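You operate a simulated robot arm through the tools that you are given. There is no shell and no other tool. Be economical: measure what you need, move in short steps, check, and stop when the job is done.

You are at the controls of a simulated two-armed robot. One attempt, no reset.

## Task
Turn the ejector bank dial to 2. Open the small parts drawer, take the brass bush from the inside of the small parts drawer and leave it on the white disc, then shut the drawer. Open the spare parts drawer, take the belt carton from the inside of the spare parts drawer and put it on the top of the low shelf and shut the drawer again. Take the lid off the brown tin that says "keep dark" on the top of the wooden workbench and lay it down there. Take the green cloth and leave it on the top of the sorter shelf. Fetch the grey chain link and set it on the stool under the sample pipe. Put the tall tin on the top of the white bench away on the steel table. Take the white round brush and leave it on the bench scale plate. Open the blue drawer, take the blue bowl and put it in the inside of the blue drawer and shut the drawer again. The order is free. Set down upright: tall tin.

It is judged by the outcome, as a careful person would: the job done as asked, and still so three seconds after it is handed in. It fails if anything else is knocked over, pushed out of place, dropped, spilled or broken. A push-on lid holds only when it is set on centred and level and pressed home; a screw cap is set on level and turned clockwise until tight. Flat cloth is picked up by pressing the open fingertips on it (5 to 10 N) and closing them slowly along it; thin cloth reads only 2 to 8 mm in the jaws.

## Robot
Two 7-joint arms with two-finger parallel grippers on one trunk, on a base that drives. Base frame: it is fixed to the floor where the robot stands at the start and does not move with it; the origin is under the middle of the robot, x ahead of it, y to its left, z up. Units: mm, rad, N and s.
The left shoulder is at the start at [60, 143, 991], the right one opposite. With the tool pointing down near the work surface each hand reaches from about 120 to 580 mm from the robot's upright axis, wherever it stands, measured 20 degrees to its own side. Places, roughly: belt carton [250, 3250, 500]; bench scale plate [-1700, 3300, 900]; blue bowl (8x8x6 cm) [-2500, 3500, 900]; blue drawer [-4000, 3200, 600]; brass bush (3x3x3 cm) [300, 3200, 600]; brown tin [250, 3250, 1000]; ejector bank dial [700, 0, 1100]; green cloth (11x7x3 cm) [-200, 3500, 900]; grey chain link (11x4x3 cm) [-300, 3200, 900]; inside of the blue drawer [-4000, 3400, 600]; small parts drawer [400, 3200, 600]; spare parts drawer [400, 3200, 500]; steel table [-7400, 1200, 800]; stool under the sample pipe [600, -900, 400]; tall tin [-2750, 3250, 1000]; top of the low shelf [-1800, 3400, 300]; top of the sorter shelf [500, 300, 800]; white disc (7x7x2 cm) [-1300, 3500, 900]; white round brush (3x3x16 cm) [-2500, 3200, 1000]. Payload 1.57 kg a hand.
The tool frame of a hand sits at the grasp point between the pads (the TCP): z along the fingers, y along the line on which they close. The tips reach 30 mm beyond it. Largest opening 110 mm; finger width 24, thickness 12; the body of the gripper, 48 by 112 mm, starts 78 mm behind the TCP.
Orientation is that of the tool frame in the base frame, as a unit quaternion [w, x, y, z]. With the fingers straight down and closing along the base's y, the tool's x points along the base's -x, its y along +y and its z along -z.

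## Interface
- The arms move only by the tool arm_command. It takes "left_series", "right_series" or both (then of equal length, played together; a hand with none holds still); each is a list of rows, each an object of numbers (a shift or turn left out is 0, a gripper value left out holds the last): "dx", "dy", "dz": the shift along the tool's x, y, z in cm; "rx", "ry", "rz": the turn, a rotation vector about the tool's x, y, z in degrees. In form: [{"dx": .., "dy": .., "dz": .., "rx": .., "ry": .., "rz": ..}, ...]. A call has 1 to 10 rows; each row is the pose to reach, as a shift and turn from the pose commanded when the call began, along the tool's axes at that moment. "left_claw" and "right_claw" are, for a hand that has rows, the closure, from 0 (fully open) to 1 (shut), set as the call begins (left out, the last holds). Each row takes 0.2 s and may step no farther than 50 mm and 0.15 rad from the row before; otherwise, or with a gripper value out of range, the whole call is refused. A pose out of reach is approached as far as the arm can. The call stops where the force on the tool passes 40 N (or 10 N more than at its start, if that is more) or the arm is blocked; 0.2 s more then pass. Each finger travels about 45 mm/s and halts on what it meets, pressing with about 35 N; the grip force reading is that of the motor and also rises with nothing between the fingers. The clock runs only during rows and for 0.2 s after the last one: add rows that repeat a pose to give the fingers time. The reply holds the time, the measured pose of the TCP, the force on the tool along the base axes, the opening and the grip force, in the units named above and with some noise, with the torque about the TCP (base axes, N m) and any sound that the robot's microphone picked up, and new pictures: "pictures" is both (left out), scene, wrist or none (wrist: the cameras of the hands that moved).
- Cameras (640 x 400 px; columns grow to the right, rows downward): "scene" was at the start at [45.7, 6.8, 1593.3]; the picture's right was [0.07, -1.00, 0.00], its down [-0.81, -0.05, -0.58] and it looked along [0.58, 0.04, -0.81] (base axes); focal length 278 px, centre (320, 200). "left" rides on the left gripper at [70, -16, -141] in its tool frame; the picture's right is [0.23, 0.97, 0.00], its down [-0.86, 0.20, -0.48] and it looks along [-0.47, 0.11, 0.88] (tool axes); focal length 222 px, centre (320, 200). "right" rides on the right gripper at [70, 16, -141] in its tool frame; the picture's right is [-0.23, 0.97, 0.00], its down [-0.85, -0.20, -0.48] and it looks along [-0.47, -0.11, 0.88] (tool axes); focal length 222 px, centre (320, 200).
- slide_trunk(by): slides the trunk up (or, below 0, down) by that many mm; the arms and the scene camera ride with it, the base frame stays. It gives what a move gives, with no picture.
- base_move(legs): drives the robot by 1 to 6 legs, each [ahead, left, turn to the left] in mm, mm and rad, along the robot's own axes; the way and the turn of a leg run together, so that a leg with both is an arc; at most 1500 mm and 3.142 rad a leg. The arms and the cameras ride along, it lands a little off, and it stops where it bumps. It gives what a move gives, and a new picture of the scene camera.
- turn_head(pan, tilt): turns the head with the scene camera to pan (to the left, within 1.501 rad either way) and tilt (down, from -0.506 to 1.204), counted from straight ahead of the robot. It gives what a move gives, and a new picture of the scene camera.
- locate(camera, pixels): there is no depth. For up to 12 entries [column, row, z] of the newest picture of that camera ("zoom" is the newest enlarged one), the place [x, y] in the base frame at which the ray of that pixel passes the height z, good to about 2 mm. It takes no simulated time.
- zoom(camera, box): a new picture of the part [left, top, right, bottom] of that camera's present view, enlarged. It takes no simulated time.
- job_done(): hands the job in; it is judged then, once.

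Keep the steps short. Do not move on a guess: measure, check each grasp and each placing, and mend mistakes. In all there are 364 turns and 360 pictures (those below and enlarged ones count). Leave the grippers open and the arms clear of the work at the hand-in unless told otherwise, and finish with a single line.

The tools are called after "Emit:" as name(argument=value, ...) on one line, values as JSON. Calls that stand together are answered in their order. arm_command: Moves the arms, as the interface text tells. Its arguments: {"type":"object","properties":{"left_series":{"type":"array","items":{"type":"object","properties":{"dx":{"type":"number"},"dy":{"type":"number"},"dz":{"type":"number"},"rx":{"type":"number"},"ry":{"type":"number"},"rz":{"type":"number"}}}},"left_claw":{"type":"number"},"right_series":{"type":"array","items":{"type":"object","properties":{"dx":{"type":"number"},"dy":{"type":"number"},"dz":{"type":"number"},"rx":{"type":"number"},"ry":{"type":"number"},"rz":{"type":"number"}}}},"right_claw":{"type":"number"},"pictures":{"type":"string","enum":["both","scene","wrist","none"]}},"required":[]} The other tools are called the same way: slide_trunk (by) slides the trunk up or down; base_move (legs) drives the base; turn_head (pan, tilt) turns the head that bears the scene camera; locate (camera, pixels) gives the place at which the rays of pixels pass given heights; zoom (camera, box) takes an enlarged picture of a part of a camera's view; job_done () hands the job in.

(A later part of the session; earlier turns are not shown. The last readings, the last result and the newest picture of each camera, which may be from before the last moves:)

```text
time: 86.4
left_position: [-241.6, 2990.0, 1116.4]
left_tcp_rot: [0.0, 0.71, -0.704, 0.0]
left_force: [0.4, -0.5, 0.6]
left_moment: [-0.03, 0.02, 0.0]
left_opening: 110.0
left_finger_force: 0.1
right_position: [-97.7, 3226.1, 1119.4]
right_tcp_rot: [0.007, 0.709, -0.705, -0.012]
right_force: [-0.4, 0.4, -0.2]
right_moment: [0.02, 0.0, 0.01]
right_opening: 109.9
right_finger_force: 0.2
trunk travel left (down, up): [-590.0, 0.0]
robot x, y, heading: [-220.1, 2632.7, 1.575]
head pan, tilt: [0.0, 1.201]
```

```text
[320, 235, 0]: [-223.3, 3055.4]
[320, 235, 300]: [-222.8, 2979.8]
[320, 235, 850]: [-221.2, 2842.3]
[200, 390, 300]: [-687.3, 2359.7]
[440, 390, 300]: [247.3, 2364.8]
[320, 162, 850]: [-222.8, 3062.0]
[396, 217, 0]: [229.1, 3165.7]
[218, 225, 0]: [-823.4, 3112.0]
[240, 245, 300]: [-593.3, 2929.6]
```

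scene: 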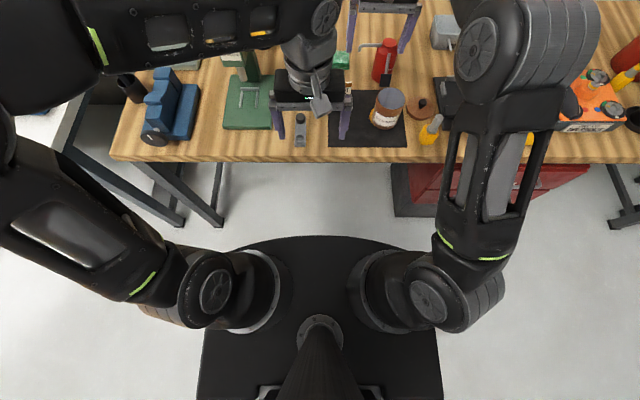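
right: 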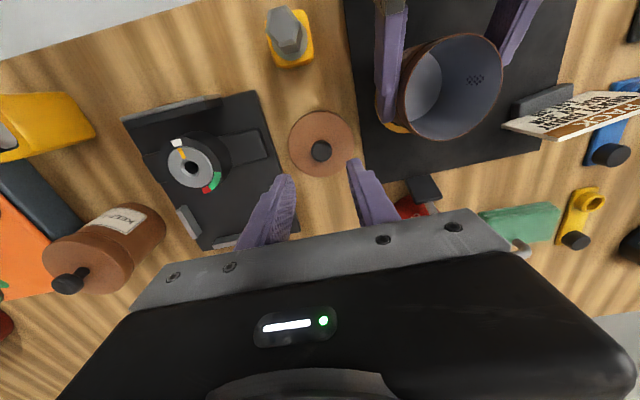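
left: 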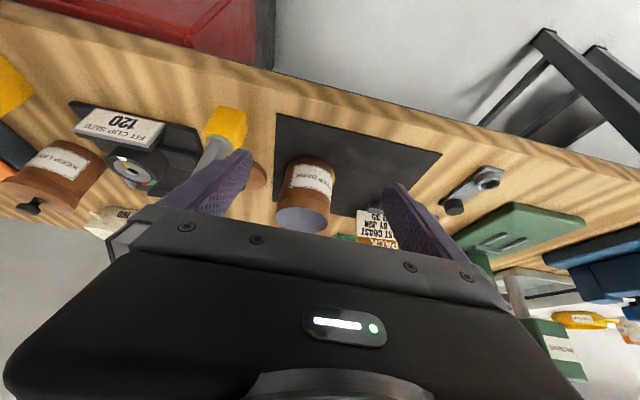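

The base (front 285 mm ahead of its axis, top z≈560) fits beneath the bench. I roll 200 mm forward.

Emit:
base_move(legs=[[200, 0, 0]])

Emit:
zoom(camera="right", box=[160, 0, 640, 300])

```text
time: 88.0
left_position: [-244.4, 3192.5, 1117.3]
left_tcp_rot: [0.0, 0.71, -0.704, 0.001]
left_force: [0.3, -0.1, -0.6]
left_moment: [-0.03, 0.0, -0.02]
left_opening: 110.2
left_finger_force: 0.1
right_position: [-101.7, 3428.6, 1118.7]
right_tcp_rot: [0.009, 0.711, -0.703, -0.011]
right_force: [-0.4, -0.1, -0.2]
right_moment: [-0.06, 0.0, -0.02]
right_opening: 110.0
right_finger_force: 0.0
trunk travel left (down, up): [-590.0, 0.0]
robot x, y, heading: [-224.5, 2830.6, 1.579]
head pan, tilt: [0.0, 1.201]
```

scene: 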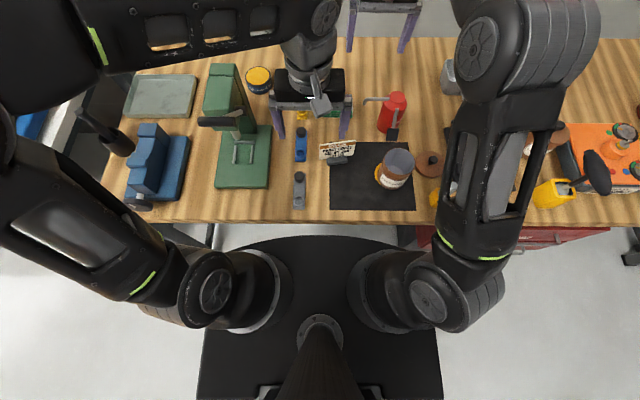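

```text
1.33 times, centred on (400, 150) of right
```

zoom: 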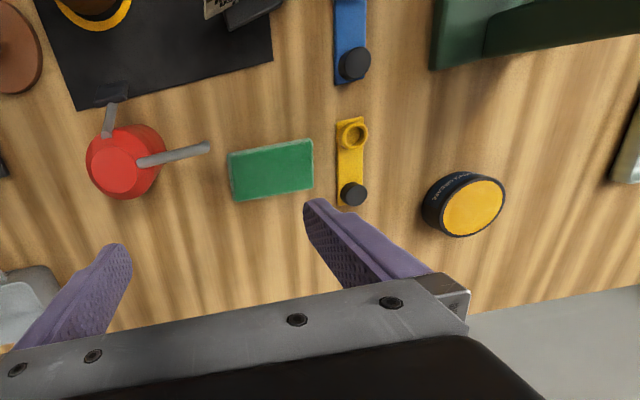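

Emit:
locate(camera="zoom", pixels=[[228, 152, 878], [312, 139, 878], [314, 187, 878], [235, 202, 878], [271, 170, 878], [271, 170, 865], [352, 140, 865], [165, 150, 960], [210, 146, 960]])

```text
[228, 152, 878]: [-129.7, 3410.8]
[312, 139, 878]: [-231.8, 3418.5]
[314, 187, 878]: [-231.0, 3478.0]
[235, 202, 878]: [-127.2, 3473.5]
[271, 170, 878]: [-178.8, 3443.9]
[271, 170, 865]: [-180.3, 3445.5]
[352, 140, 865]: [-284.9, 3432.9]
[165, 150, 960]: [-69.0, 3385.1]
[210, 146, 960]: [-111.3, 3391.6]
```

The cloth is ~103×62 mm at (-180, 3445). I turn the right hand a quarter so it closes along y and move above the cloth.

Emit:
arm_command(right_series=[{"dy": 1, "rz": 8.4}, {"dy": 2, "rz": 16.8}, {"dy": 3, "rz": 25.2}, {"dy": 4, "rz": 33.6}, {"dy": 5, "rz": 42, "dx": -0.4}, {"dy": 6, "rz": 50.4, "dx": -0.8}, {"dy": 7, "rz": 58.8, "dx": -1.2}, {"dy": 7.8, "rz": 67.2, "dx": -1.6}, {"dy": 7.8, "rz": 75.6, "dx": -1.6, "dz": 3}, {"dy": 7.8, "rz": 84, "dx": -1.6, "dz": 6}], right_claw=0.15)

```text
time: 90.2
left_position: [-243.7, 3190.1, 1116.8]
left_tcp_rot: [-0.001, 0.71, -0.704, -0.002]
left_force: [0.0, -0.1, -0.4]
left_moment: [0.02, 0.01, 0.01]
left_opening: 110.0
left_finger_force: 0.0
right_position: [-179.4, 3441.7, 1061.4]
right_tcp_rot: [-0.014, -0.057, 0.998, 0.003]
right_force: [1.8, -0.7, 0.0]
right_moment: [-0.01, 0.03, 0.01]
right_opening: 93.4
right_finger_force: 0.1
right hand out of reach, approached as far as the arm can: row 3, 4, 5, 6, 7, 8
trunk travel left (down, up): [-590.0, 0.0]
robot x, y, heading: [-222.2, 2833.5, 1.578]
head pan, tilt: [0.0, 1.201]
```

scene: 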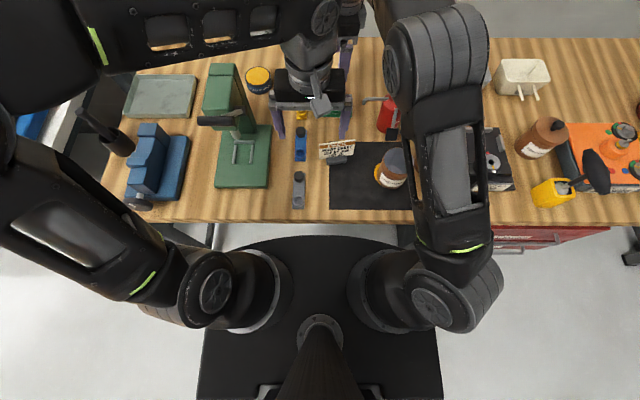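
right: 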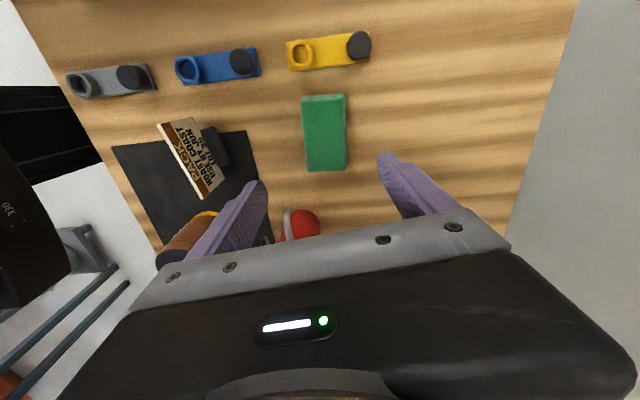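

Emit:
locate(camera="right", pixels=[[303, 97, 878], [346, 95, 878], [347, 168, 878], [306, 170, 878], [325, 132, 878], [325, 132, 865]])

```text
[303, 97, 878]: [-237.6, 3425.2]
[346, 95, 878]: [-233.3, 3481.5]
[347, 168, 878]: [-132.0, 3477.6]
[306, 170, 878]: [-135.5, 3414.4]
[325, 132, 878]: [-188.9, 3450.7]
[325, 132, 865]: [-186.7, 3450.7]
```

Emit:
arm_command(right_series=[{"dx": 0.3, "dy": 0.6, "dz": 3, "rz": 3}, {"dx": 0.3, "dy": 0.6, "dz": 7, "rz": 6.5}, {"dx": 0.3, "dy": 0.6, "dz": 11, "rz": 6.5}, {"dx": 0.3, "dy": 0.6, "dz": 13, "rz": 6.5}, {"dx": 0.3, "dy": 0.6, "dz": 13, "rz": 6.5}], pictures="wrist")

```text
time: 91.4
left_position: [-245.2, 3191.2, 1116.1]
left_tcp_rot: [0.0, 0.711, -0.703, -0.001]
left_force: [0.7, -1.4, 0.7]
left_moment: [0.01, -0.02, -0.02]
left_opening: 109.9
left_finger_force: 0.3
right_position: [-189.4, 3451.3, 933.4]
right_tcp_rot: [-0.014, -0.002, 1.0, 0.003]
right_force: [-0.3, 0.3, 0.5]
right_moment: [-0.01, -0.02, -0.01]
right_opening: 93.5
right_finger_force: 0.1
trunk travel left (down, up): [-590.0, 0.0]
robot x, y, heading: [-226.7, 2832.9, 1.579]
head pan, tilt: [0.0, 1.201]
```

right: 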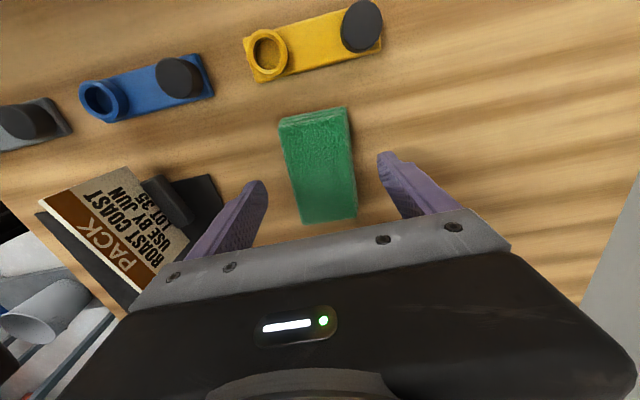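

Centred. I lower to just above the bench.

Emit:
arm_command(right_series=[{"dx": -0.3, "dz": 2}, {"dx": -0.3, "dz": 3.5}, {"dx": -0.3, "dz": 4.7}, {"dx": -0.3, "dz": 4.7}], pictures="none")

Emit:
arm_command(right_series=[{}, {}, {}, {}, {}, {}, {}], right_claw=0.9, pictures="wrist")

```text
time: 92.4
left_position: [-244.7, 3190.2, 1117.0]
left_tcp_rot: [0.0, 0.71, -0.704, 0.0]
left_force: [-0.2, 0.0, 0.1]
left_moment: [-0.01, -0.03, -0.03]
left_opening: 109.8
left_finger_force: 0.1
right_position: [-187.3, 3450.2, 884.9]
right_tcp_rot: [-0.015, -0.002, 1.0, 0.003]
right_force: [1.3, -0.7, -0.3]
right_moment: [-0.05, 0.01, 0.01]
right_opening: 93.5
right_finger_force: 0.1
trunk travel left (down, up): [-590.0, 0.0]
robot x, y, heading: [-225.9, 2833.4, 1.576]
head pan, tilt: [0.0, 1.201]
```

```text
time: 94.0
left_position: [-244.7, 3189.5, 1117.1]
left_tcp_rot: [0.0, 0.71, -0.704, 0.0]
left_force: [-0.4, -0.5, 0.3]
left_moment: [-0.01, 0.0, 0.03]
left_opening: 110.0
left_finger_force: 0.0
right_position: [-187.7, 3450.4, 885.7]
right_tcp_rot: [-0.013, -0.002, 1.0, 0.002]
right_force: [-0.1, 0.3, 0.3]
right_moment: [-0.02, 0.06, -0.02]
right_opening: 63.5
right_finger_force: 35.1
trunk travel left (down, up): [-590.0, 0.0]
robot x, y, heading: [-223.7, 2831.3, 1.584]
head pan, tilt: [0.0, 1.201]
```

right: 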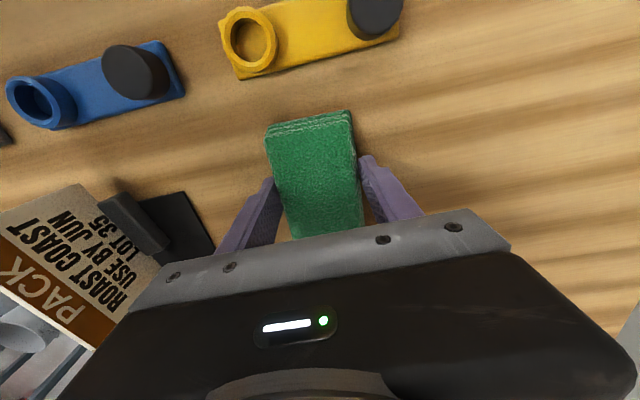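

The cloth is held (63.5 mm). I lift it, and move the left hand over the grey link.

Emit:
arm_command(right_series=[{"dz": -3}, {"dz": -7}, {"dz": -11}, {"dz": -15}, {"dz": -18}, {"dz": -18}], left_series=[{"dy": 2, "dx": 1.5}, {"dy": 3.6, "dx": 3}, {"dy": 3.6, "dx": 3, "dz": 4}, {"dy": 3.6, "dx": 3, "dz": 8}, {"dy": 3.6, "dx": 3, "dz": 12}, {"dy": 3.6, "dx": 3, "dz": 12}], left_claw=0.35, pictures="wrist")

```text
time: 95.4
left_position: [-281.2, 3159.6, 995.4]
left_tcp_rot: [0.001, 0.71, -0.704, -0.001]
left_force: [-0.9, 0.5, 0.2]
left_moment: [0.03, 0.02, -0.02]
left_opening: 71.6
left_finger_force: 0.1
right_position: [-182.5, 3446.0, 1065.2]
right_tcp_rot: [-0.015, -0.001, 1.0, 0.002]
right_force: [-0.6, 0.3, -1.0]
right_moment: [-0.01, 0.01, -0.01]
right_opening: 63.2
right_finger_force: 35.3
trunk travel left (down, up): [-590.0, 0.0]
robot x, y, heading: [-225.4, 2830.1, 1.58]
head pan, tilt: [0.0, 1.201]
```

right: 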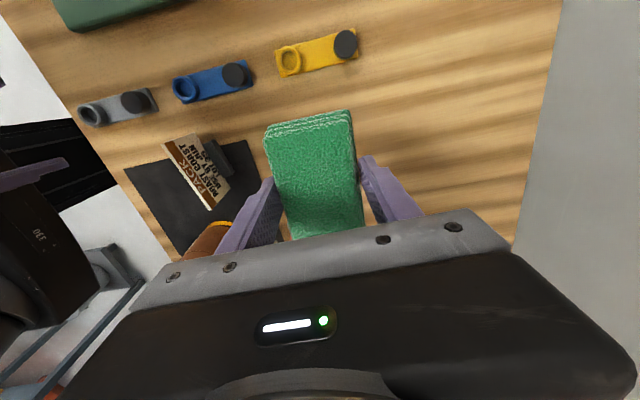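
left: 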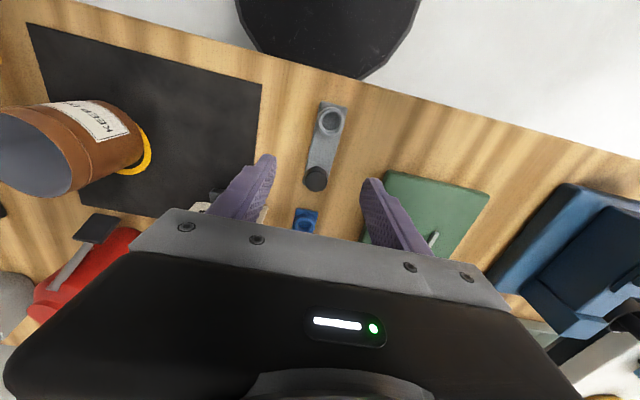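

Emit:
locate(camera="left", pixels=[[330, 118, 875], [316, 178, 880], [312, 145, 858], [337, 145, 858], [327, 105, 858], [312, 192, 858], [395, 172, 860]])

```text
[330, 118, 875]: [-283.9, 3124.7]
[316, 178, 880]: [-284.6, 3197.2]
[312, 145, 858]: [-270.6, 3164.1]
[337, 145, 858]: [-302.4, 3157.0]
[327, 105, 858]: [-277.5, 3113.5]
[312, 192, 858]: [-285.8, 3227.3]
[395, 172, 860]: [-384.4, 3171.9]
```

Link axis x≈-284.5. I descend beside it.

Emit:
arm_command(left_series=[{"dy": 0.3, "dz": 4}, {"dy": 0.3, "dz": 8}, {"dy": 0.3, "dz": 10.9}, {"dy": 0.3, "dz": 10.9}], pictures="none")

Emit:
arm_command(left_series=[{}, {}, {}, {}, {}], left_claw=1, pictures="wrist")

```text
time: 96.4
left_position: [-284.3, 3159.6, 887.5]
left_tcp_rot: [0.001, 0.71, -0.704, 0.0]
left_force: [-0.6, -0.4, 0.5]
left_moment: [0.0, -0.01, -0.02]
left_opening: 71.6
left_finger_force: 0.0
right_position: [-181.4, 3447.5, 1065.2]
right_tcp_rot: [-0.015, -0.001, 1.0, 0.004]
right_force: [0.5, -0.2, 0.1]
right_moment: [-0.01, 0.0, 0.01]
right_opening: 63.3
right_finger_force: 35.4
trunk travel left (down, up): [-590.0, 0.0]
robot x, y, heading: [-226.0, 2836.2, 1.578]
head pan, tilt: [0.0, 1.201]
```

```text
time: 97.6
left_position: [-284.4, 3159.1, 886.4]
left_tcp_rot: [0.001, 0.711, -0.704, 0.0]
left_force: [-0.8, 0.1, -0.4]
left_moment: [0.02, 0.06, 0.01]
left_opening: 33.5
left_finger_force: 34.7
right_position: [-181.7, 3447.9, 1065.3]
right_tcp_rot: [-0.015, -0.001, 1.0, 0.002]
right_force: [0.1, 0.8, -0.4]
right_moment: [-0.02, -0.02, 0.02]
right_opening: 63.4
right_finger_force: 35.0
trunk travel left (down, up): [-590.0, 0.0]
robot x, y, heading: [-226.9, 2832.4, 1.581]
head pan, tilt: [0.0, 1.201]
```

left: 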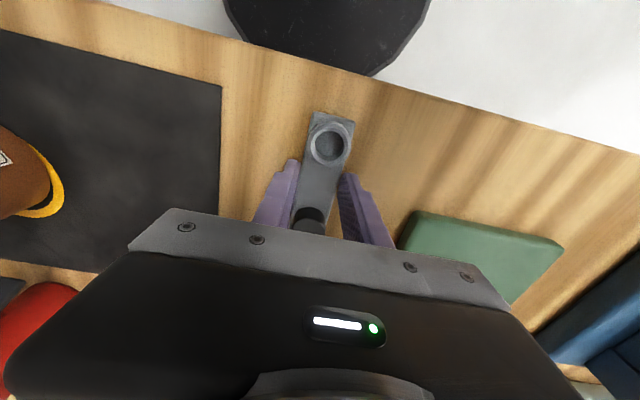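

Link held (33.5 mm). I lift it clear.

Emit:
arm_command(left_series=[{"dz": -4}, {"dz": -8}, {"dz": -12}, {"dz": -16}, {"dz": -20}, {"dz": -20}], pictures="wrist")

Emit:
base_move(legs=[[-650, 0, 0]])

```text
time: 99.0
left_position: [-284.9, 3159.3, 1086.9]
left_tcp_rot: [-0.001, 0.711, -0.703, 0.0]
left_force: [0.5, 0.2, -2.5]
left_moment: [-0.03, 0.0, 0.03]
left_opening: 33.3
left_finger_force: 34.9
right_position: [-181.4, 3449.1, 1064.0]
right_tcp_rot: [-0.014, -0.001, 1.0, 0.003]
right_force: [0.8, -1.1, -0.7]
right_moment: [-0.01, 0.02, -0.02]
right_opening: 63.0
right_finger_force: 35.1
trunk travel left (down, up): [-590.0, 0.0]
robot x, y, heading: [-222.2, 2831.0, 1.582]
head pan, tilt: [0.0, 1.201]
```

left: 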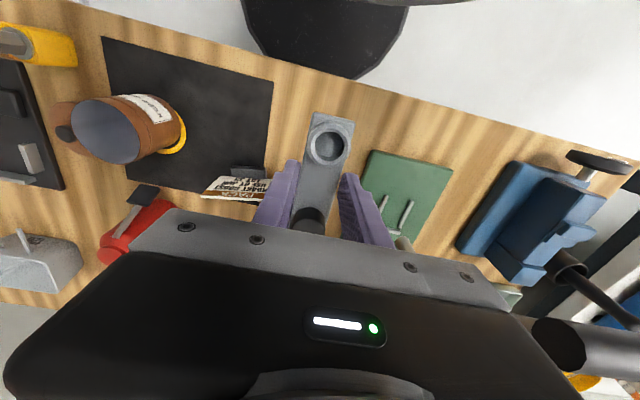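

```text
time: 102.7
left_position: [-277.8, 2510.9, 1086.5]
left_tcp_rot: [0.0, 0.711, -0.703, 0.0]
left_force: [0.3, 0.4, -1.8]
left_moment: [-0.03, -0.01, 0.02]
left_opening: 33.3
left_finger_force: 34.6
right_position: [-177.4, 2797.4, 1066.4]
right_tcp_rot: [-0.014, -0.003, 1.0, 0.003]
right_force: [0.0, -0.1, -0.2]
right_moment: [-0.01, 0.02, 0.01]
right_opening: 62.9
right_finger_force: 34.7
trunk travel left (down, up): [-590.0, 0.0]
robot x, y, heading: [-217.5, 2179.0, 1.583]
head pan, tilt: [0.0, 1.201]
```

scene: 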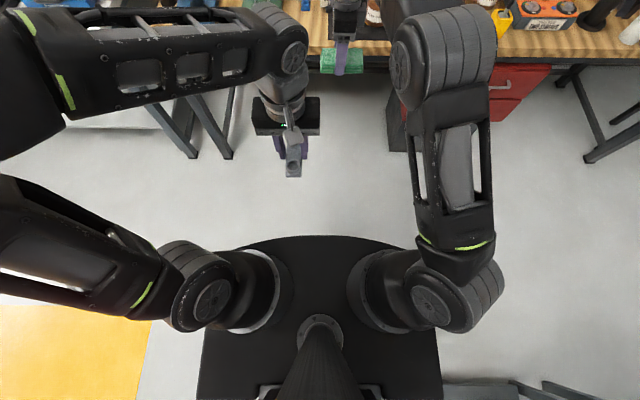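

I fold the right hand back toward its normal pose for driving.

Emit:
arm_command(right_series=[{"rz": -8.4, "dy": -2, "dx": -1}, {"rz": -16.8, "dy": -4, "dx": -3}, {"rz": -25.2, "dy": -6, "dx": -5}, {"rz": -33.6, "dy": -8, "dx": -7}, {"rz": -42, "dy": -10, "dx": -9}, {"rz": -50.4, "dy": -12, "dx": -11}, {"rz": -58.8, "dy": -14, "dx": -13}, {"rz": -67.2, "dy": -16, "dx": -15}, {"rz": -75.6, "dy": -18, "dx": -17}, {"rz": -84, "dy": -20, "dx": -19}], pictures="none")

Emit:
turn_head(pan=-1.4, tilt=0.6)

```text
time: 104.9
left_position: [-277.5, 2509.9, 1086.4]
left_tcp_rot: [0.001, 0.711, -0.703, 0.0]
left_force: [0.4, -0.5, -1.8]
left_moment: [-0.08, 0.01, 0.01]
left_opening: 33.8
left_finger_force: 35.0
right_position: [15.9, 2597.4, 1059.1]
right_tcp_rot: [-0.009, -0.672, 0.74, 0.011]
right_force: [0.2, 0.2, -0.8]
right_moment: [0.0, 0.01, 0.01]
right_opening: 63.0
right_finger_force: 34.9
trunk travel left (down, up): [-590.0, 0.0]
robot x, y, heading: [-219.4, 2183.7, 1.584]
head pan, tilt: [0.0, 1.201]
```

```text
time: 106.4
left_position: [-278.5, 2510.7, 1086.2]
left_tcp_rot: [0.0, 0.711, -0.703, 0.0]
left_force: [-0.4, 0.1, -1.5]
left_moment: [-0.04, -0.01, -0.03]
left_opening: 33.5
left_finger_force: 34.9
right_position: [15.0, 2598.9, 1058.7]
right_tcp_rot: [-0.009, -0.671, 0.741, 0.011]
right_force: [1.0, -0.1, 0.4]
right_moment: [0.0, 0.0, 0.03]
right_opening: 62.8
right_finger_force: 35.2
trunk travel left (down, up): [-590.0, 0.0]
robot x, y, heading: [-216.1, 2182.7, 1.586]
head pan, tilt: [-1.4, 0.6]
```

scene: 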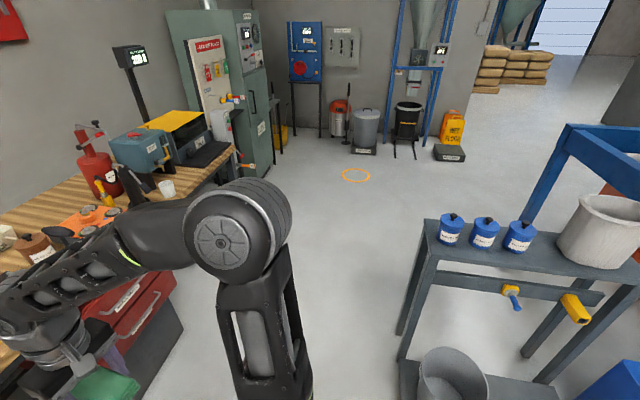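

Emit:
locate(camera="scene", pixels=[[428, 225, 700], [400, 360, 0], [640, 270, 700]])

```text
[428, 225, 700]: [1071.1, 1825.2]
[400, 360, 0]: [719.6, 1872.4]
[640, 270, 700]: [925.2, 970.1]
```

The side table is at x>700; the way is clear. I turn to face +x and drive to the sorter.

Emit:
base_move(legs=[[0, 0, -1.586], [-200, -1500, 0], [0, -690, 0]])

Emit:
turn_head(pan=0, tilt=0.75)

```text
refused: leg 2 is longer than a leg can be; nothing moved
```

```text
time: 107.9
left_position: [-277.6, 2509.9, 1086.7]
left_tcp_rot: [-0.001, 0.711, -0.703, 0.0]
left_force: [0.5, -0.3, -1.1]
left_moment: [-0.05, -0.01, 0.01]
left_opening: 33.4
left_finger_force: 34.7
right_position: [15.0, 2598.8, 1058.6]
right_tcp_rot: [-0.009, -0.671, 0.741, 0.011]
right_force: [-0.2, -0.1, -0.6]
right_moment: [-0.01, 0.03, -0.01]
right_opening: 62.8
right_finger_force: 35.2
trunk travel left (down, up): [-590.0, 0.0]
robot x, y, heading: [-218.7, 2182.4, 1.587]
head pan, tilt: [0.0, 0.75]
```

scene: 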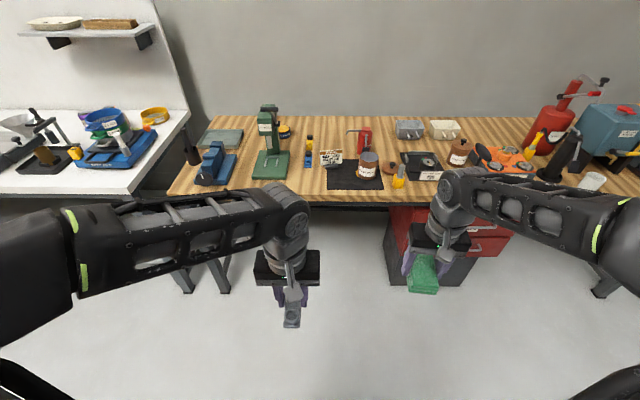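

Emit:
base_move(legs=[[0, 0, -1.586], [-200, -1400, 0], [0, -600, 0]])

```text
time: 121.9
left_position: [-125.9, 220.5, 1086.3]
left_tcp_rot: [0.0, 0.01, 1.0, 0.0]
left_force: [0.1, 0.6, -2.1]
left_moment: [0.02, 0.04, 0.03]
left_opening: 33.5
left_finger_force: 34.4
right_position: [-47.9, -72.8, 1058.8]
right_tcp_rot: [0.002, 0.064, 0.998, 0.014]
right_force: [0.4, 0.3, -0.1]
right_moment: [-0.01, -0.01, -0.01]
right_opening: 63.0
right_finger_force: 35.3
trunk travel left (down, up): [-590.0, 0.0]
robot x, y, heading: [-458.4, 169.1, -0.018]
head pan, tilt: [0.0, 0.75]
```

scene: 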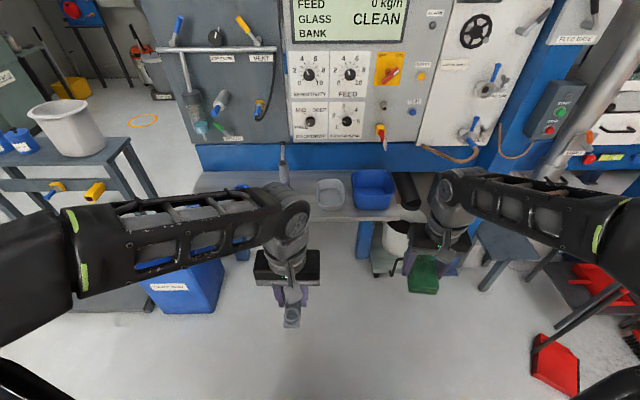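

I see the metal sorter shelf. I'll enlarge it.

Emit:
zoom(camera="scene", box=[180, 130, 440, 260])

Emit:
locate(camera="scene", pixels=[[200, 218, 800], [400, 220, 800], [200, 175, 800], [330, 200, 800], [330, 220, 800], [330, 220, 700], [330, 172, 800]])

```text
2.46 times, centred on (310, 195) of scene
```

zoom: 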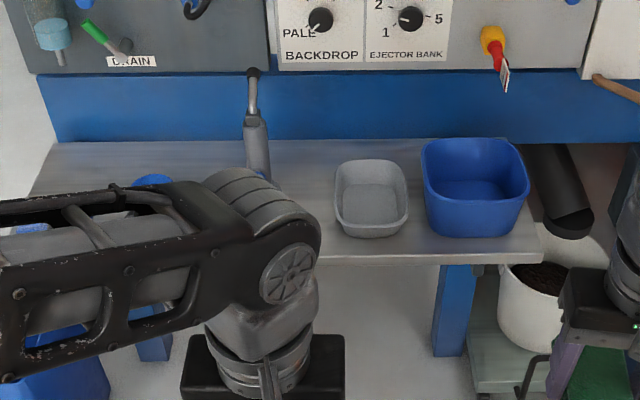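

```text
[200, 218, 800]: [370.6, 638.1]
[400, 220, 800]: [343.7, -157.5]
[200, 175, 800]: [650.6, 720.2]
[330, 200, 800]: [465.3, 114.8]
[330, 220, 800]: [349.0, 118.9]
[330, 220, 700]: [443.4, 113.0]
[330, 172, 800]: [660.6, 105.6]
```

I drive nearer: 390 ahead and 160 to the left.

Emit:
base_move(legs=[[390, 160, 0.018]])

Emit:
turn_head(pan=-0.15, tilt=1.0)

```text
time: 124.5
left_position: [268.8, 385.6, 1086.6]
left_tcp_rot: [0.0, -0.001, 1.0, 0.0]
left_force: [0.2, 0.5, -1.8]
left_moment: [-0.03, -0.01, 0.0]
left_opening: 33.6
left_finger_force: 35.1
right_position: [354.3, 92.3, 1058.1]
right_tcp_rot: [0.002, 0.054, 0.998, 0.013]
right_force: [0.9, -0.1, -0.2]
right_moment: [-0.03, 0.02, -0.02]
right_opening: 62.8
right_finger_force: 35.1
trunk travel left (down, up): [-590.0, 0.0]
robot x, y, heading: [-59.7, 329.8, 0.007]
head pan, tilt: [0.0, 0.75]
```

scene: 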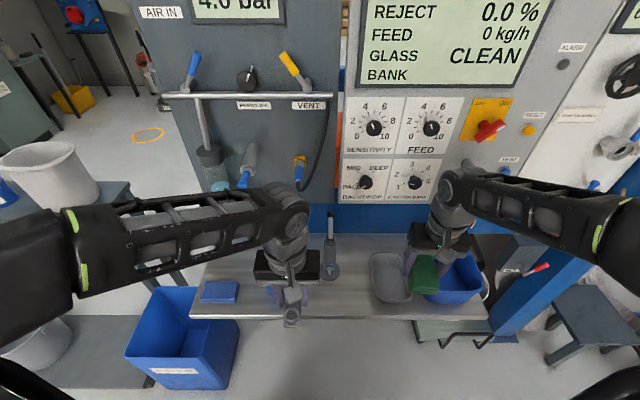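

```text
time: 125.3
left_position: [267.1, 386.1, 1086.9]
left_tcp_rot: [0.0, -0.001, 1.0, 0.0]
left_force: [0.4, 0.4, -1.8]
left_moment: [-0.01, 0.01, 0.04]
left_opening: 33.5
left_finger_force: 34.5
right_position: [353.8, 92.5, 1059.5]
right_tcp_rot: [0.002, 0.054, 0.998, 0.014]
right_force: [0.2, 0.0, -1.5]
right_moment: [0.03, 0.03, 0.0]
right_opening: 62.8
right_finger_force: 35.3
trunk travel left (down, up): [-590.0, 0.0]
robot x, y, heading: [-62.8, 329.7, 0.006]
head pan, tilt: [-0.15, 1.0]
```

scene: 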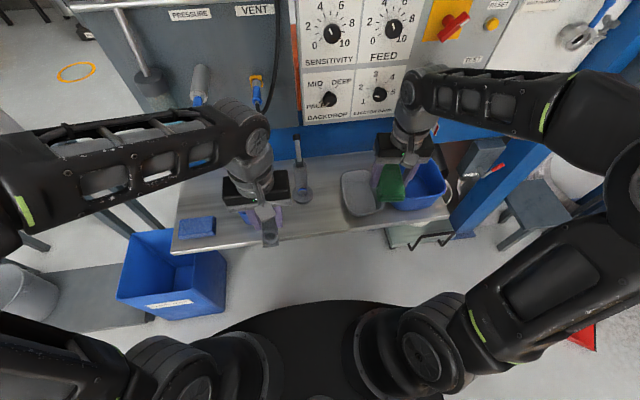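

Emit:
zoom(camera="scene", box=[240, 140, 400, 260])

Emit:
locate(camera="scene", pixels=[[320, 234, 800], [320, 234, 700], [340, 195, 800], [312, 210, 800]])

```text
3.33 times, centred on (320, 200) of scene
```

zoom: 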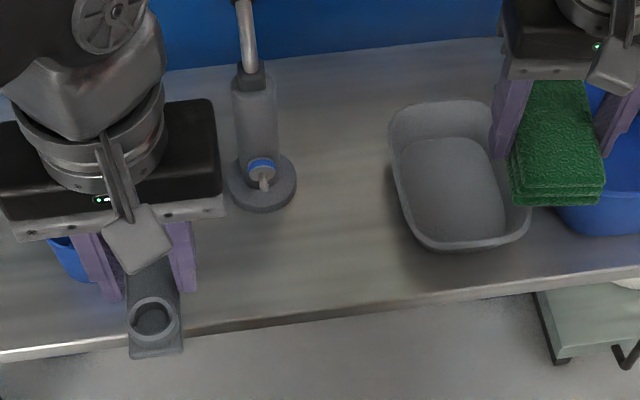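

```text
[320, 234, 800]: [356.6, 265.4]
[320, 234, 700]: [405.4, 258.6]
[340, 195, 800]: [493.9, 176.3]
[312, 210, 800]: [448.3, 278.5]
```

Height is uncertain; I'll take the left wrist view to triangulate.

Emit:
zoom(camera="left", box=[0, 0, 640, 400])

Emit:
zoom(camera="right", box=[0, 0, 640, 400])

```text
1.00 times, centred on (320, 200) of left
```

zoom: 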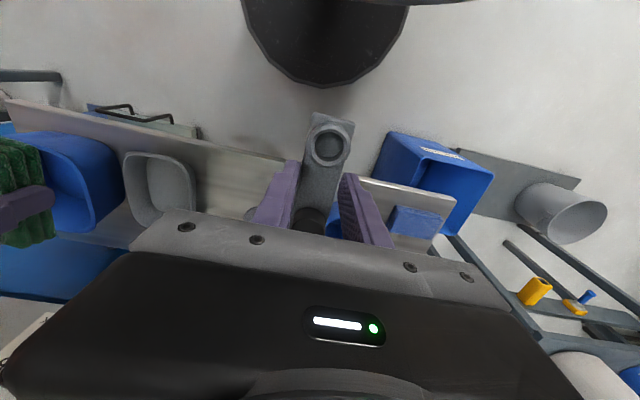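

```text
1.00 times, centred on (320, 200) of right
```

zoom: 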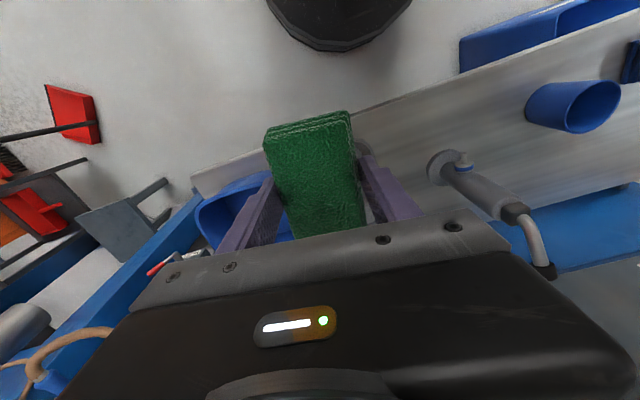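

Emit:
locate(camera="zoom", pixels=[[443, 167, 800], [443, 167, 700], [443, 167, 600], [443, 167, 500]])

Emit:
locate(camera="scene", pixels=[[319, 196, 800], [319, 196, 700], [319, 196, 600], [319, 196, 500]])

```text
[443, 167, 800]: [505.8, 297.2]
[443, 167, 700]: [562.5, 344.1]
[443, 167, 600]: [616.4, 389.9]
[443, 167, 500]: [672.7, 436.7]
```

```text
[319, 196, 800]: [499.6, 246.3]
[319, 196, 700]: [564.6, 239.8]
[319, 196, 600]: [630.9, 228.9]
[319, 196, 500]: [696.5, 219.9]
```

Emit:
zoom(camera="left", box=[0, 60, 480, 360])

Emit:
zoom(camera="scene", box=[160, 140, 480, 340])

```text
1.33 times, centred on (240, 210) of left
```

zoom: 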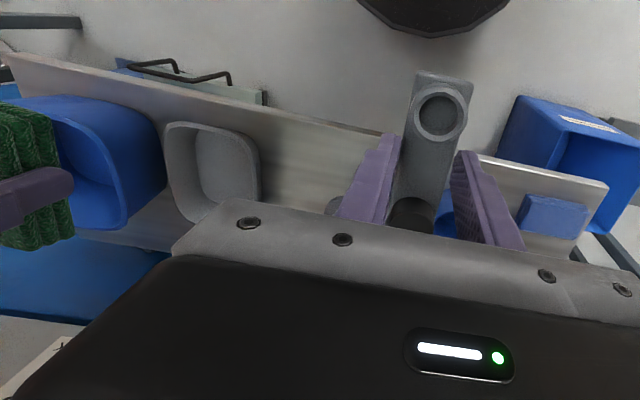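

```text
2.00 times, centred on (320, 240) of scene
```

zoom: 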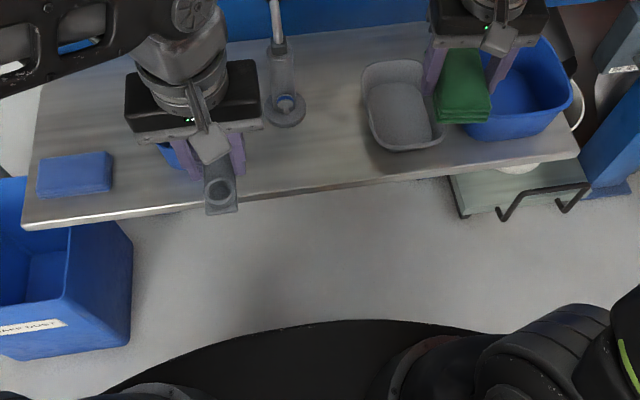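

Emit:
locate(camera="zoom", pixels=[[24, 222, 900], [24, 222, 800], [24, 222, 700], [24, 222, 600], [24, 222, 500], [380, 148, 800], [300, 182, 800], [300, 182, 885]])

```text
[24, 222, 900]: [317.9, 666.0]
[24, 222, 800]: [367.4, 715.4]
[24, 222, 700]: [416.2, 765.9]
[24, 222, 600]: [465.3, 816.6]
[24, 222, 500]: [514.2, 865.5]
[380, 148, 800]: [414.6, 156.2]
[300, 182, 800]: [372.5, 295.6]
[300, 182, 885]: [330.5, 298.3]
```

Emit:
locate(camera="zoom", pixels=[[306, 105, 805], [285, 128, 805], [264, 110, 805], [375, 140, 805], [362, 90, 850], [330, 178, 805], [172, 165, 805], [112, 160, 825], [112, 185, 805], [200, 205, 805], [240, 130, 805]])

```text
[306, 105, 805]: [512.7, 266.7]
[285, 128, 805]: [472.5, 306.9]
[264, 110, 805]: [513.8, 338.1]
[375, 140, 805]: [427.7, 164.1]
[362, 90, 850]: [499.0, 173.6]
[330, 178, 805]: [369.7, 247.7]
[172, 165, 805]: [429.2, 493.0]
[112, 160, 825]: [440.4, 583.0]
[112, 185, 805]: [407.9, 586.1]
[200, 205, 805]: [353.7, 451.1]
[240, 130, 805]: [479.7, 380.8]
```

Shelf top z≈805. A free place for the cloth is (428, 235). I move the right hand there and lower to about 4 cm above.

Emit:
arm_command(right_series=[{"dx": -1.5, "dy": 4}, {"dx": -3, "dy": 8}, {"dx": -4.5, "dy": 12, "rz": -3}, {"dx": -5.8, "dy": 15, "rz": -6}, {"dx": -5.8, "dy": 15, "dz": 4, "rz": -6}, {"dx": -5.8, "dy": 15, "dz": 8, "rz": -6}, {"dx": -5.8, "dy": 15, "dz": 12, "rz": -6}, {"dx": -5.8, "dy": 15, "dz": 16, "rz": -6}, {"dx": -5.8, "dy": 15, "dz": 18, "rz": -6}, {"dx": -5.8, "dy": 15, "dz": 18, "rz": -6}])

```text
time: 127.5
left_position: [268.0, 385.6, 1086.0]
left_tcp_rot: [0.001, -0.002, 1.0, -0.001]
left_force: [-0.1, 0.5, -2.3]
left_moment: [0.02, 0.06, 0.02]
left_opening: 33.3
left_finger_force: 35.1
right_position: [427.7, 241.3, 886.2]
right_tcp_rot: [0.003, 0.002, 1.0, 0.014]
right_force: [-0.6, 1.5, -1.6]
right_moment: [0.0, -0.01, 0.01]
right_opening: 62.8
right_finger_force: 34.8
trunk travel left (down, up): [-590.0, 0.0]
robot x, y, heading: [-62.6, 328.2, 0.002]
head pan, tilt: [-0.15, 1.0]
```

scene: 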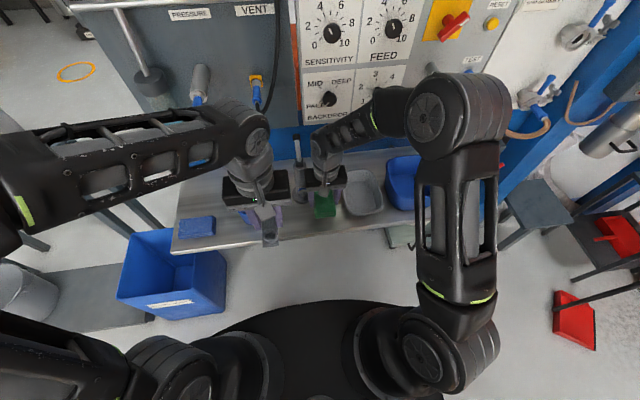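
right: 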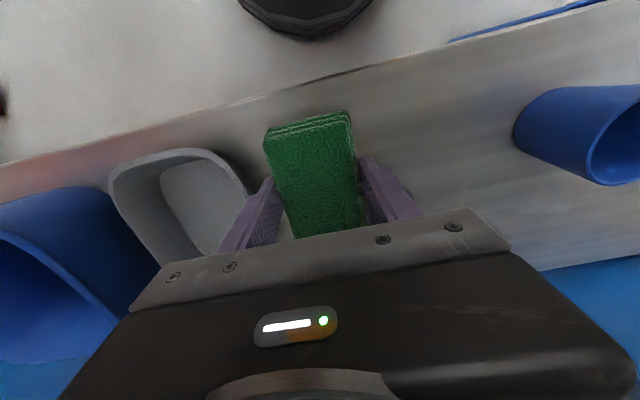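

Emit:
arm_command(right_series=[{"dx": -0.9, "dy": -0.4, "dz": 1.5}, {"dx": -0.9, "dy": -0.4, "dz": 3}, {"dx": -0.9, "dy": -0.4, "dz": 4}, {"dx": -0.9, "dy": -0.4, "dz": 4.5}, {"dx": -0.9, "dy": -0.4, "dz": 4.5}], pictures="wrist")

```text
time: 128.7
left_position: [265.5, 385.8, 1088.8]
left_tcp_rot: [0.0, -0.001, 1.0, 0.0]
left_force: [0.6, -0.1, -2.1]
left_moment: [0.02, 0.0, 0.0]
left_opening: 33.4
left_finger_force: 35.0
right_position: [437.4, 236.2, 840.2]
right_tcp_rot: [0.005, 0.002, 1.0, 0.014]
right_force: [-1.8, -6.0, 19.2]
right_moment: [0.45, -1.12, -0.33]
right_opening: 62.8
right_finger_force: 35.0
trunk travel left (down, up): [-590.0, 0.0]
robot x, y, heading: [-56.5, 327.4, 0.002]
head pan, tilt: [-0.15, 1.0]
```

right: 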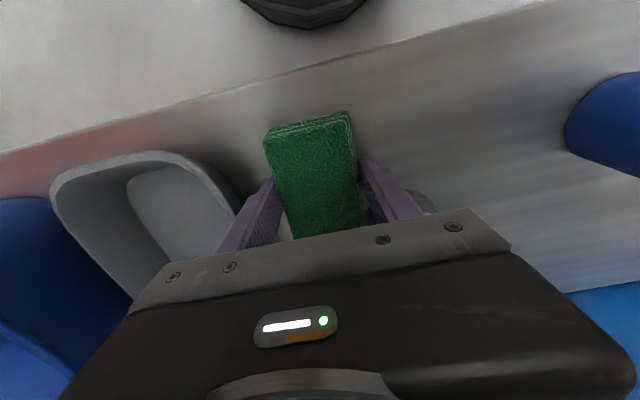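

Contact at z≈840 (19 N). I open a little and rise.

Emit:
arm_command(right_series=[{"dz": -0.2}, {"dz": -0.2}, {"dz": -0.2}, {"dz": -4}, {"dz": -8}, {"dz": -12}, {"dz": -16}], right_claw=0.27)

```text
time: 130.3
left_position: [267.7, 386.8, 1086.1]
left_tcp_rot: [0.0, -0.002, 1.0, 0.0]
left_force: [-0.5, -0.5, -2.4]
left_moment: [-0.02, 0.01, -0.01]
left_opening: 33.4
left_finger_force: 34.8
right_position: [436.2, 234.4, 999.1]
right_tcp_rot: [0.002, 0.002, 1.0, 0.014]
right_force: [0.1, -0.2, 0.1]
right_moment: [0.02, 0.01, 0.02]
right_opening: 80.3
right_finger_force: 0.0
trunk travel left (down, up): [-590.0, 0.0]
robot x, y, heading: [-63.4, 330.9, 0.002]
head pan, tilt: [-0.15, 1.0]
```

scene: 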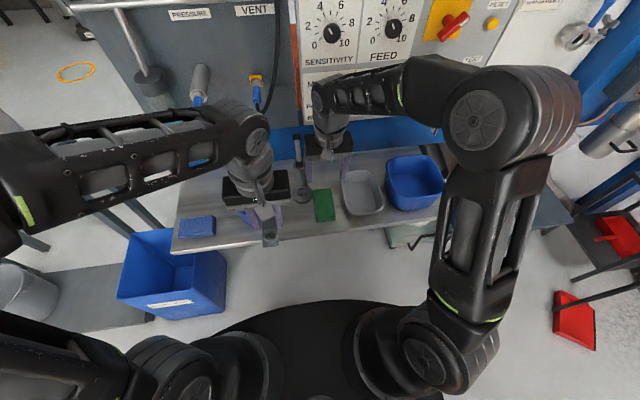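
right: 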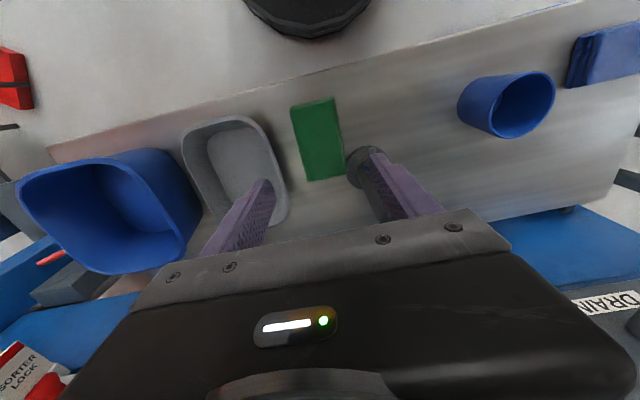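

The cloth lies on the shelf. I draw the right hand back and up, then drive toward the stool.

Emit:
arm_command(right_series=[{"dx": 3, "dz": -3}, {"dx": 6, "dz": -6}, {"dx": 9, "dz": -9, "dy": -3}, {"dx": 10, "dz": -10, "dy": -7}, {"dx": 10, "dz": -10, "dy": -11}], pictures="none")

Emit:
base_move(legs=[[-380, 0, 0], [0, -1150, 0]])

Emit:
turn_head(pan=0, tilt=0.8)

```text
refused: row 3 steps farther than a row can; nothing moved
```

```text
time: 138.2
left_position: [-102.3, -763.5, 1086.6]
left_tcp_rot: [0.0, -0.003, 1.0, 0.0]
left_force: [-0.2, 0.2, -2.8]
left_moment: [0.02, 0.04, 0.0]
left_opening: 33.4
left_finger_force: 35.3
right_position: [69.0, -916.0, 998.7]
right_tcp_rot: [0.003, 0.0, 1.0, 0.014]
right_force: [0.8, 0.6, 0.3]
right_moment: [0.01, 0.02, -0.02]
right_opening: 80.2
right_finger_force: 0.1
trunk travel left (down, up): [-590.0, 0.0]
robot x, y, heading: [-430.4, -822.5, 0.009]
head pan, tilt: [-0.15, 1.0]
```

scene: 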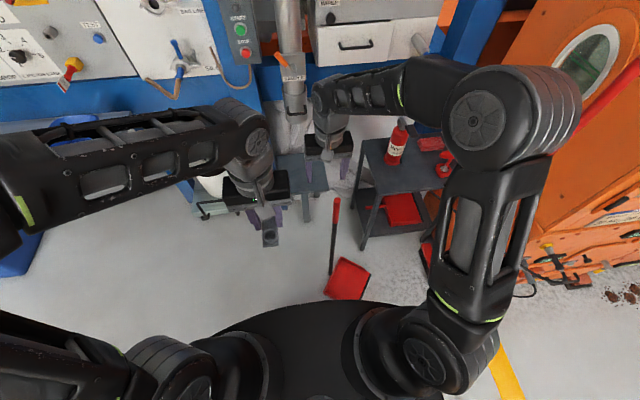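

```text
time: 138.9
left_position: [-101.0, -763.9, 1087.7]
left_tcp_rot: [0.0, -0.003, 1.0, 0.0]
left_force: [0.2, -0.3, -2.0]
left_moment: [0.0, 0.02, -0.01]
left_opening: 33.6
left_finger_force: 35.1
right_position: [68.4, -915.4, 998.8]
right_tcp_rot: [0.002, -0.001, 1.0, 0.013]
right_force: [1.3, -0.2, -0.1]
right_moment: [0.01, 0.01, -0.02]
right_opening: 80.3
right_finger_force: 0.0
trunk travel left (down, up): [-590.0, 0.0]
robot x, y, heading: [-432.7, -820.7, 0.007]
head pan, tilt: [0.0, 0.799]
```

scene: 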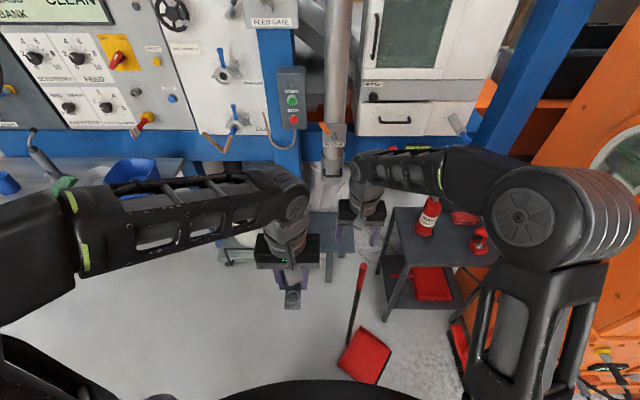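

I see the grey stool under the pipe near (325,235), with a red dustpan on the floor to its front right. I measure them.

Emit:
locate(camera="scene", pixels=[[365, 375, 0], [340, 365, 0], [350, 320, 0], [325, 235, 420], [310, 255, 420], [350, 248, 420], [328, 283, 0], [390, 310, 0], [393, 225, 600]])

Emit:
zoom(camera="scene", box=[220, 150, 420, 300])

```text
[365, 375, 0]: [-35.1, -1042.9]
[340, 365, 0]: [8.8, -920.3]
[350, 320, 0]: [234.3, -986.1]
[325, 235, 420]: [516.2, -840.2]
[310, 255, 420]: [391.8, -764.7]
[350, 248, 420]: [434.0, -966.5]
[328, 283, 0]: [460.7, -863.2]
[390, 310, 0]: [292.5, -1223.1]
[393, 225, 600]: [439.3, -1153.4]
```

```text
2.67 times, centred on (320, 225) of scene
```

zoom: 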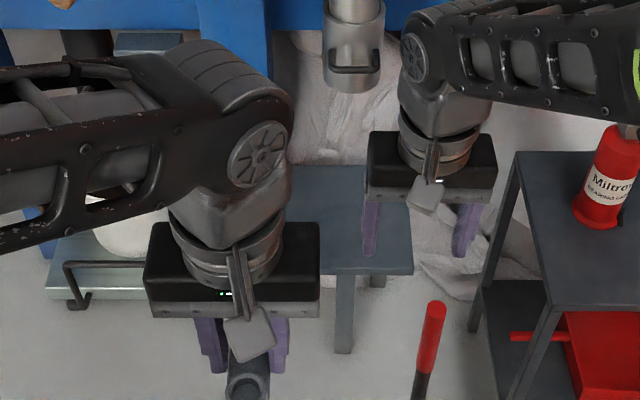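

The dustpan (y<-915) blocks a straight approach; I'll come from the left, around (100,-500), turned right. First fix the right hand (previous call was refused).

Emit:
arm_command(right_series=[{"dx": 2, "dz": -3}, {"dx": 4, "dz": -6}, {"dx": 6, "dz": -9}, {"dx": 8, "dz": -12, "dy": -2}, {"dx": 9, "dz": -12, "dy": -5}], pictures="none", right_claw=0)

Emit:
base_move(legs=[[0, 330, 0], [350, 0, 0]])

Emit:
turn_head(pan=-0.5, tilt=1.0)

```text
time: 140.1
left_position: [-101.7, -764.9, 1086.9]
left_tcp_rot: [-0.001, -0.004, 1.0, 0.0]
left_force: [0.3, -0.2, -2.1]
left_moment: [0.01, 0.0, 0.03]
left_opening: 33.4
left_finger_force: 34.8
right_position: [-20.6, -968.6, 1118.2]
right_tcp_rot: [0.002, 0.0, 1.0, 0.015]
right_force: [0.1, -0.3, 0.6]
right_moment: [0.02, 0.0, 0.0]
right_opening: 110.1
right_finger_force: 0.0
trunk travel left (down, up): [-590.0, 0.0]
robot x, y, heading: [-429.5, -823.6, 0.007]
head pan, tilt: [0.0, 0.799]
```

```text
time: 144.1
left_position: [247.2, -434.3, 1087.2]
left_tcp_rot: [-0.001, -0.005, 1.0, 0.0]
left_force: [1.2, -0.7, -1.7]
left_moment: [0.01, 0.04, -0.02]
left_opening: 33.1
left_finger_force: 34.7
right_position: [328.1, -637.6, 1116.5]
right_tcp_rot: [0.002, -0.001, 1.0, 0.014]
right_force: [0.7, 0.8, 0.3]
right_moment: [0.02, 0.02, -0.02]
right_opening: 110.1
right_finger_force: 0.1
trunk travel left (down, up): [-590.0, 0.0]
robot x, y, heading: [-78.8, -492.0, 0.003]
head pan, tilt: [0.0, 0.799]
```

scene: 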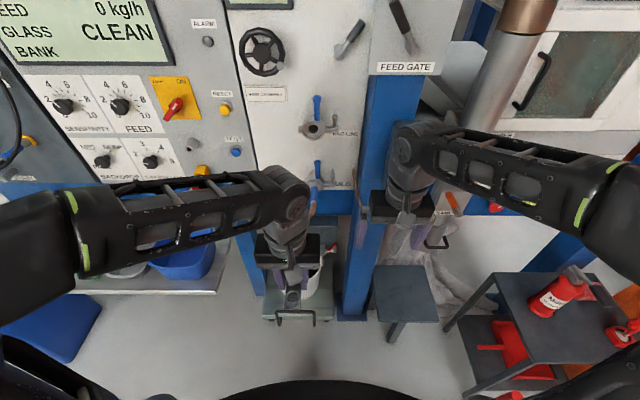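

```text
time: 145.1
left_position: [245.6, -433.8, 1087.2]
left_tcp_rot: [0.001, -0.005, 1.0, -0.001]
left_force: [1.2, 0.1, -3.2]
left_moment: [0.01, 0.06, 0.02]
left_opening: 33.4
left_finger_force: 34.6
right_position: [327.2, -637.3, 1117.0]
right_tcp_rot: [0.003, -0.001, 1.0, 0.015]
right_force: [-0.3, 0.2, 0.8]
right_moment: [-0.01, -0.02, 0.03]
right_opening: 110.0
right_finger_force: 0.1
trunk travel left (down, up): [-590.0, 0.0]
robot x, y, heading: [-81.7, -492.6, 0.005]
head pan, tilt: [-0.499, 1.0]
```

scene: 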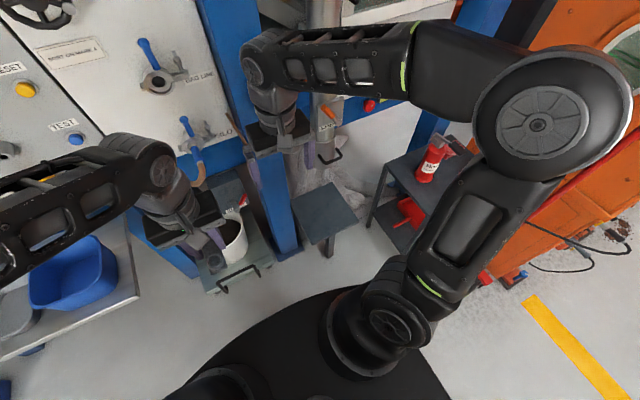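

Emit:
locate(camera="scene", pixels=[[293, 195, 420], [340, 183, 420], [357, 220, 420], [310, 241, 420], [325, 211, 420], [328, 258, 0], [225, 292, 300], [245, 240, 300], [330, 160, 650], [210, 262, 0]])

Emit:
zoom(camera="scene", box=[180, 100, 400, 300])

```text
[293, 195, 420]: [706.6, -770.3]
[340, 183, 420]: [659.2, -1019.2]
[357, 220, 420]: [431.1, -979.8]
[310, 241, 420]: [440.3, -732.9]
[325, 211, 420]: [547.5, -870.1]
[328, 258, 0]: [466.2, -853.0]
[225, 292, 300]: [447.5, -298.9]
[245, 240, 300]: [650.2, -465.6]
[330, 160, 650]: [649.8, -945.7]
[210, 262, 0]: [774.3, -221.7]
```

```text
2.00 times, centred on (290, 200) of scene
```

zoom: 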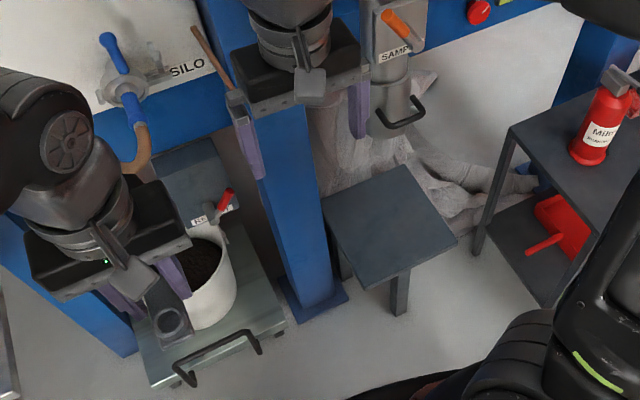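

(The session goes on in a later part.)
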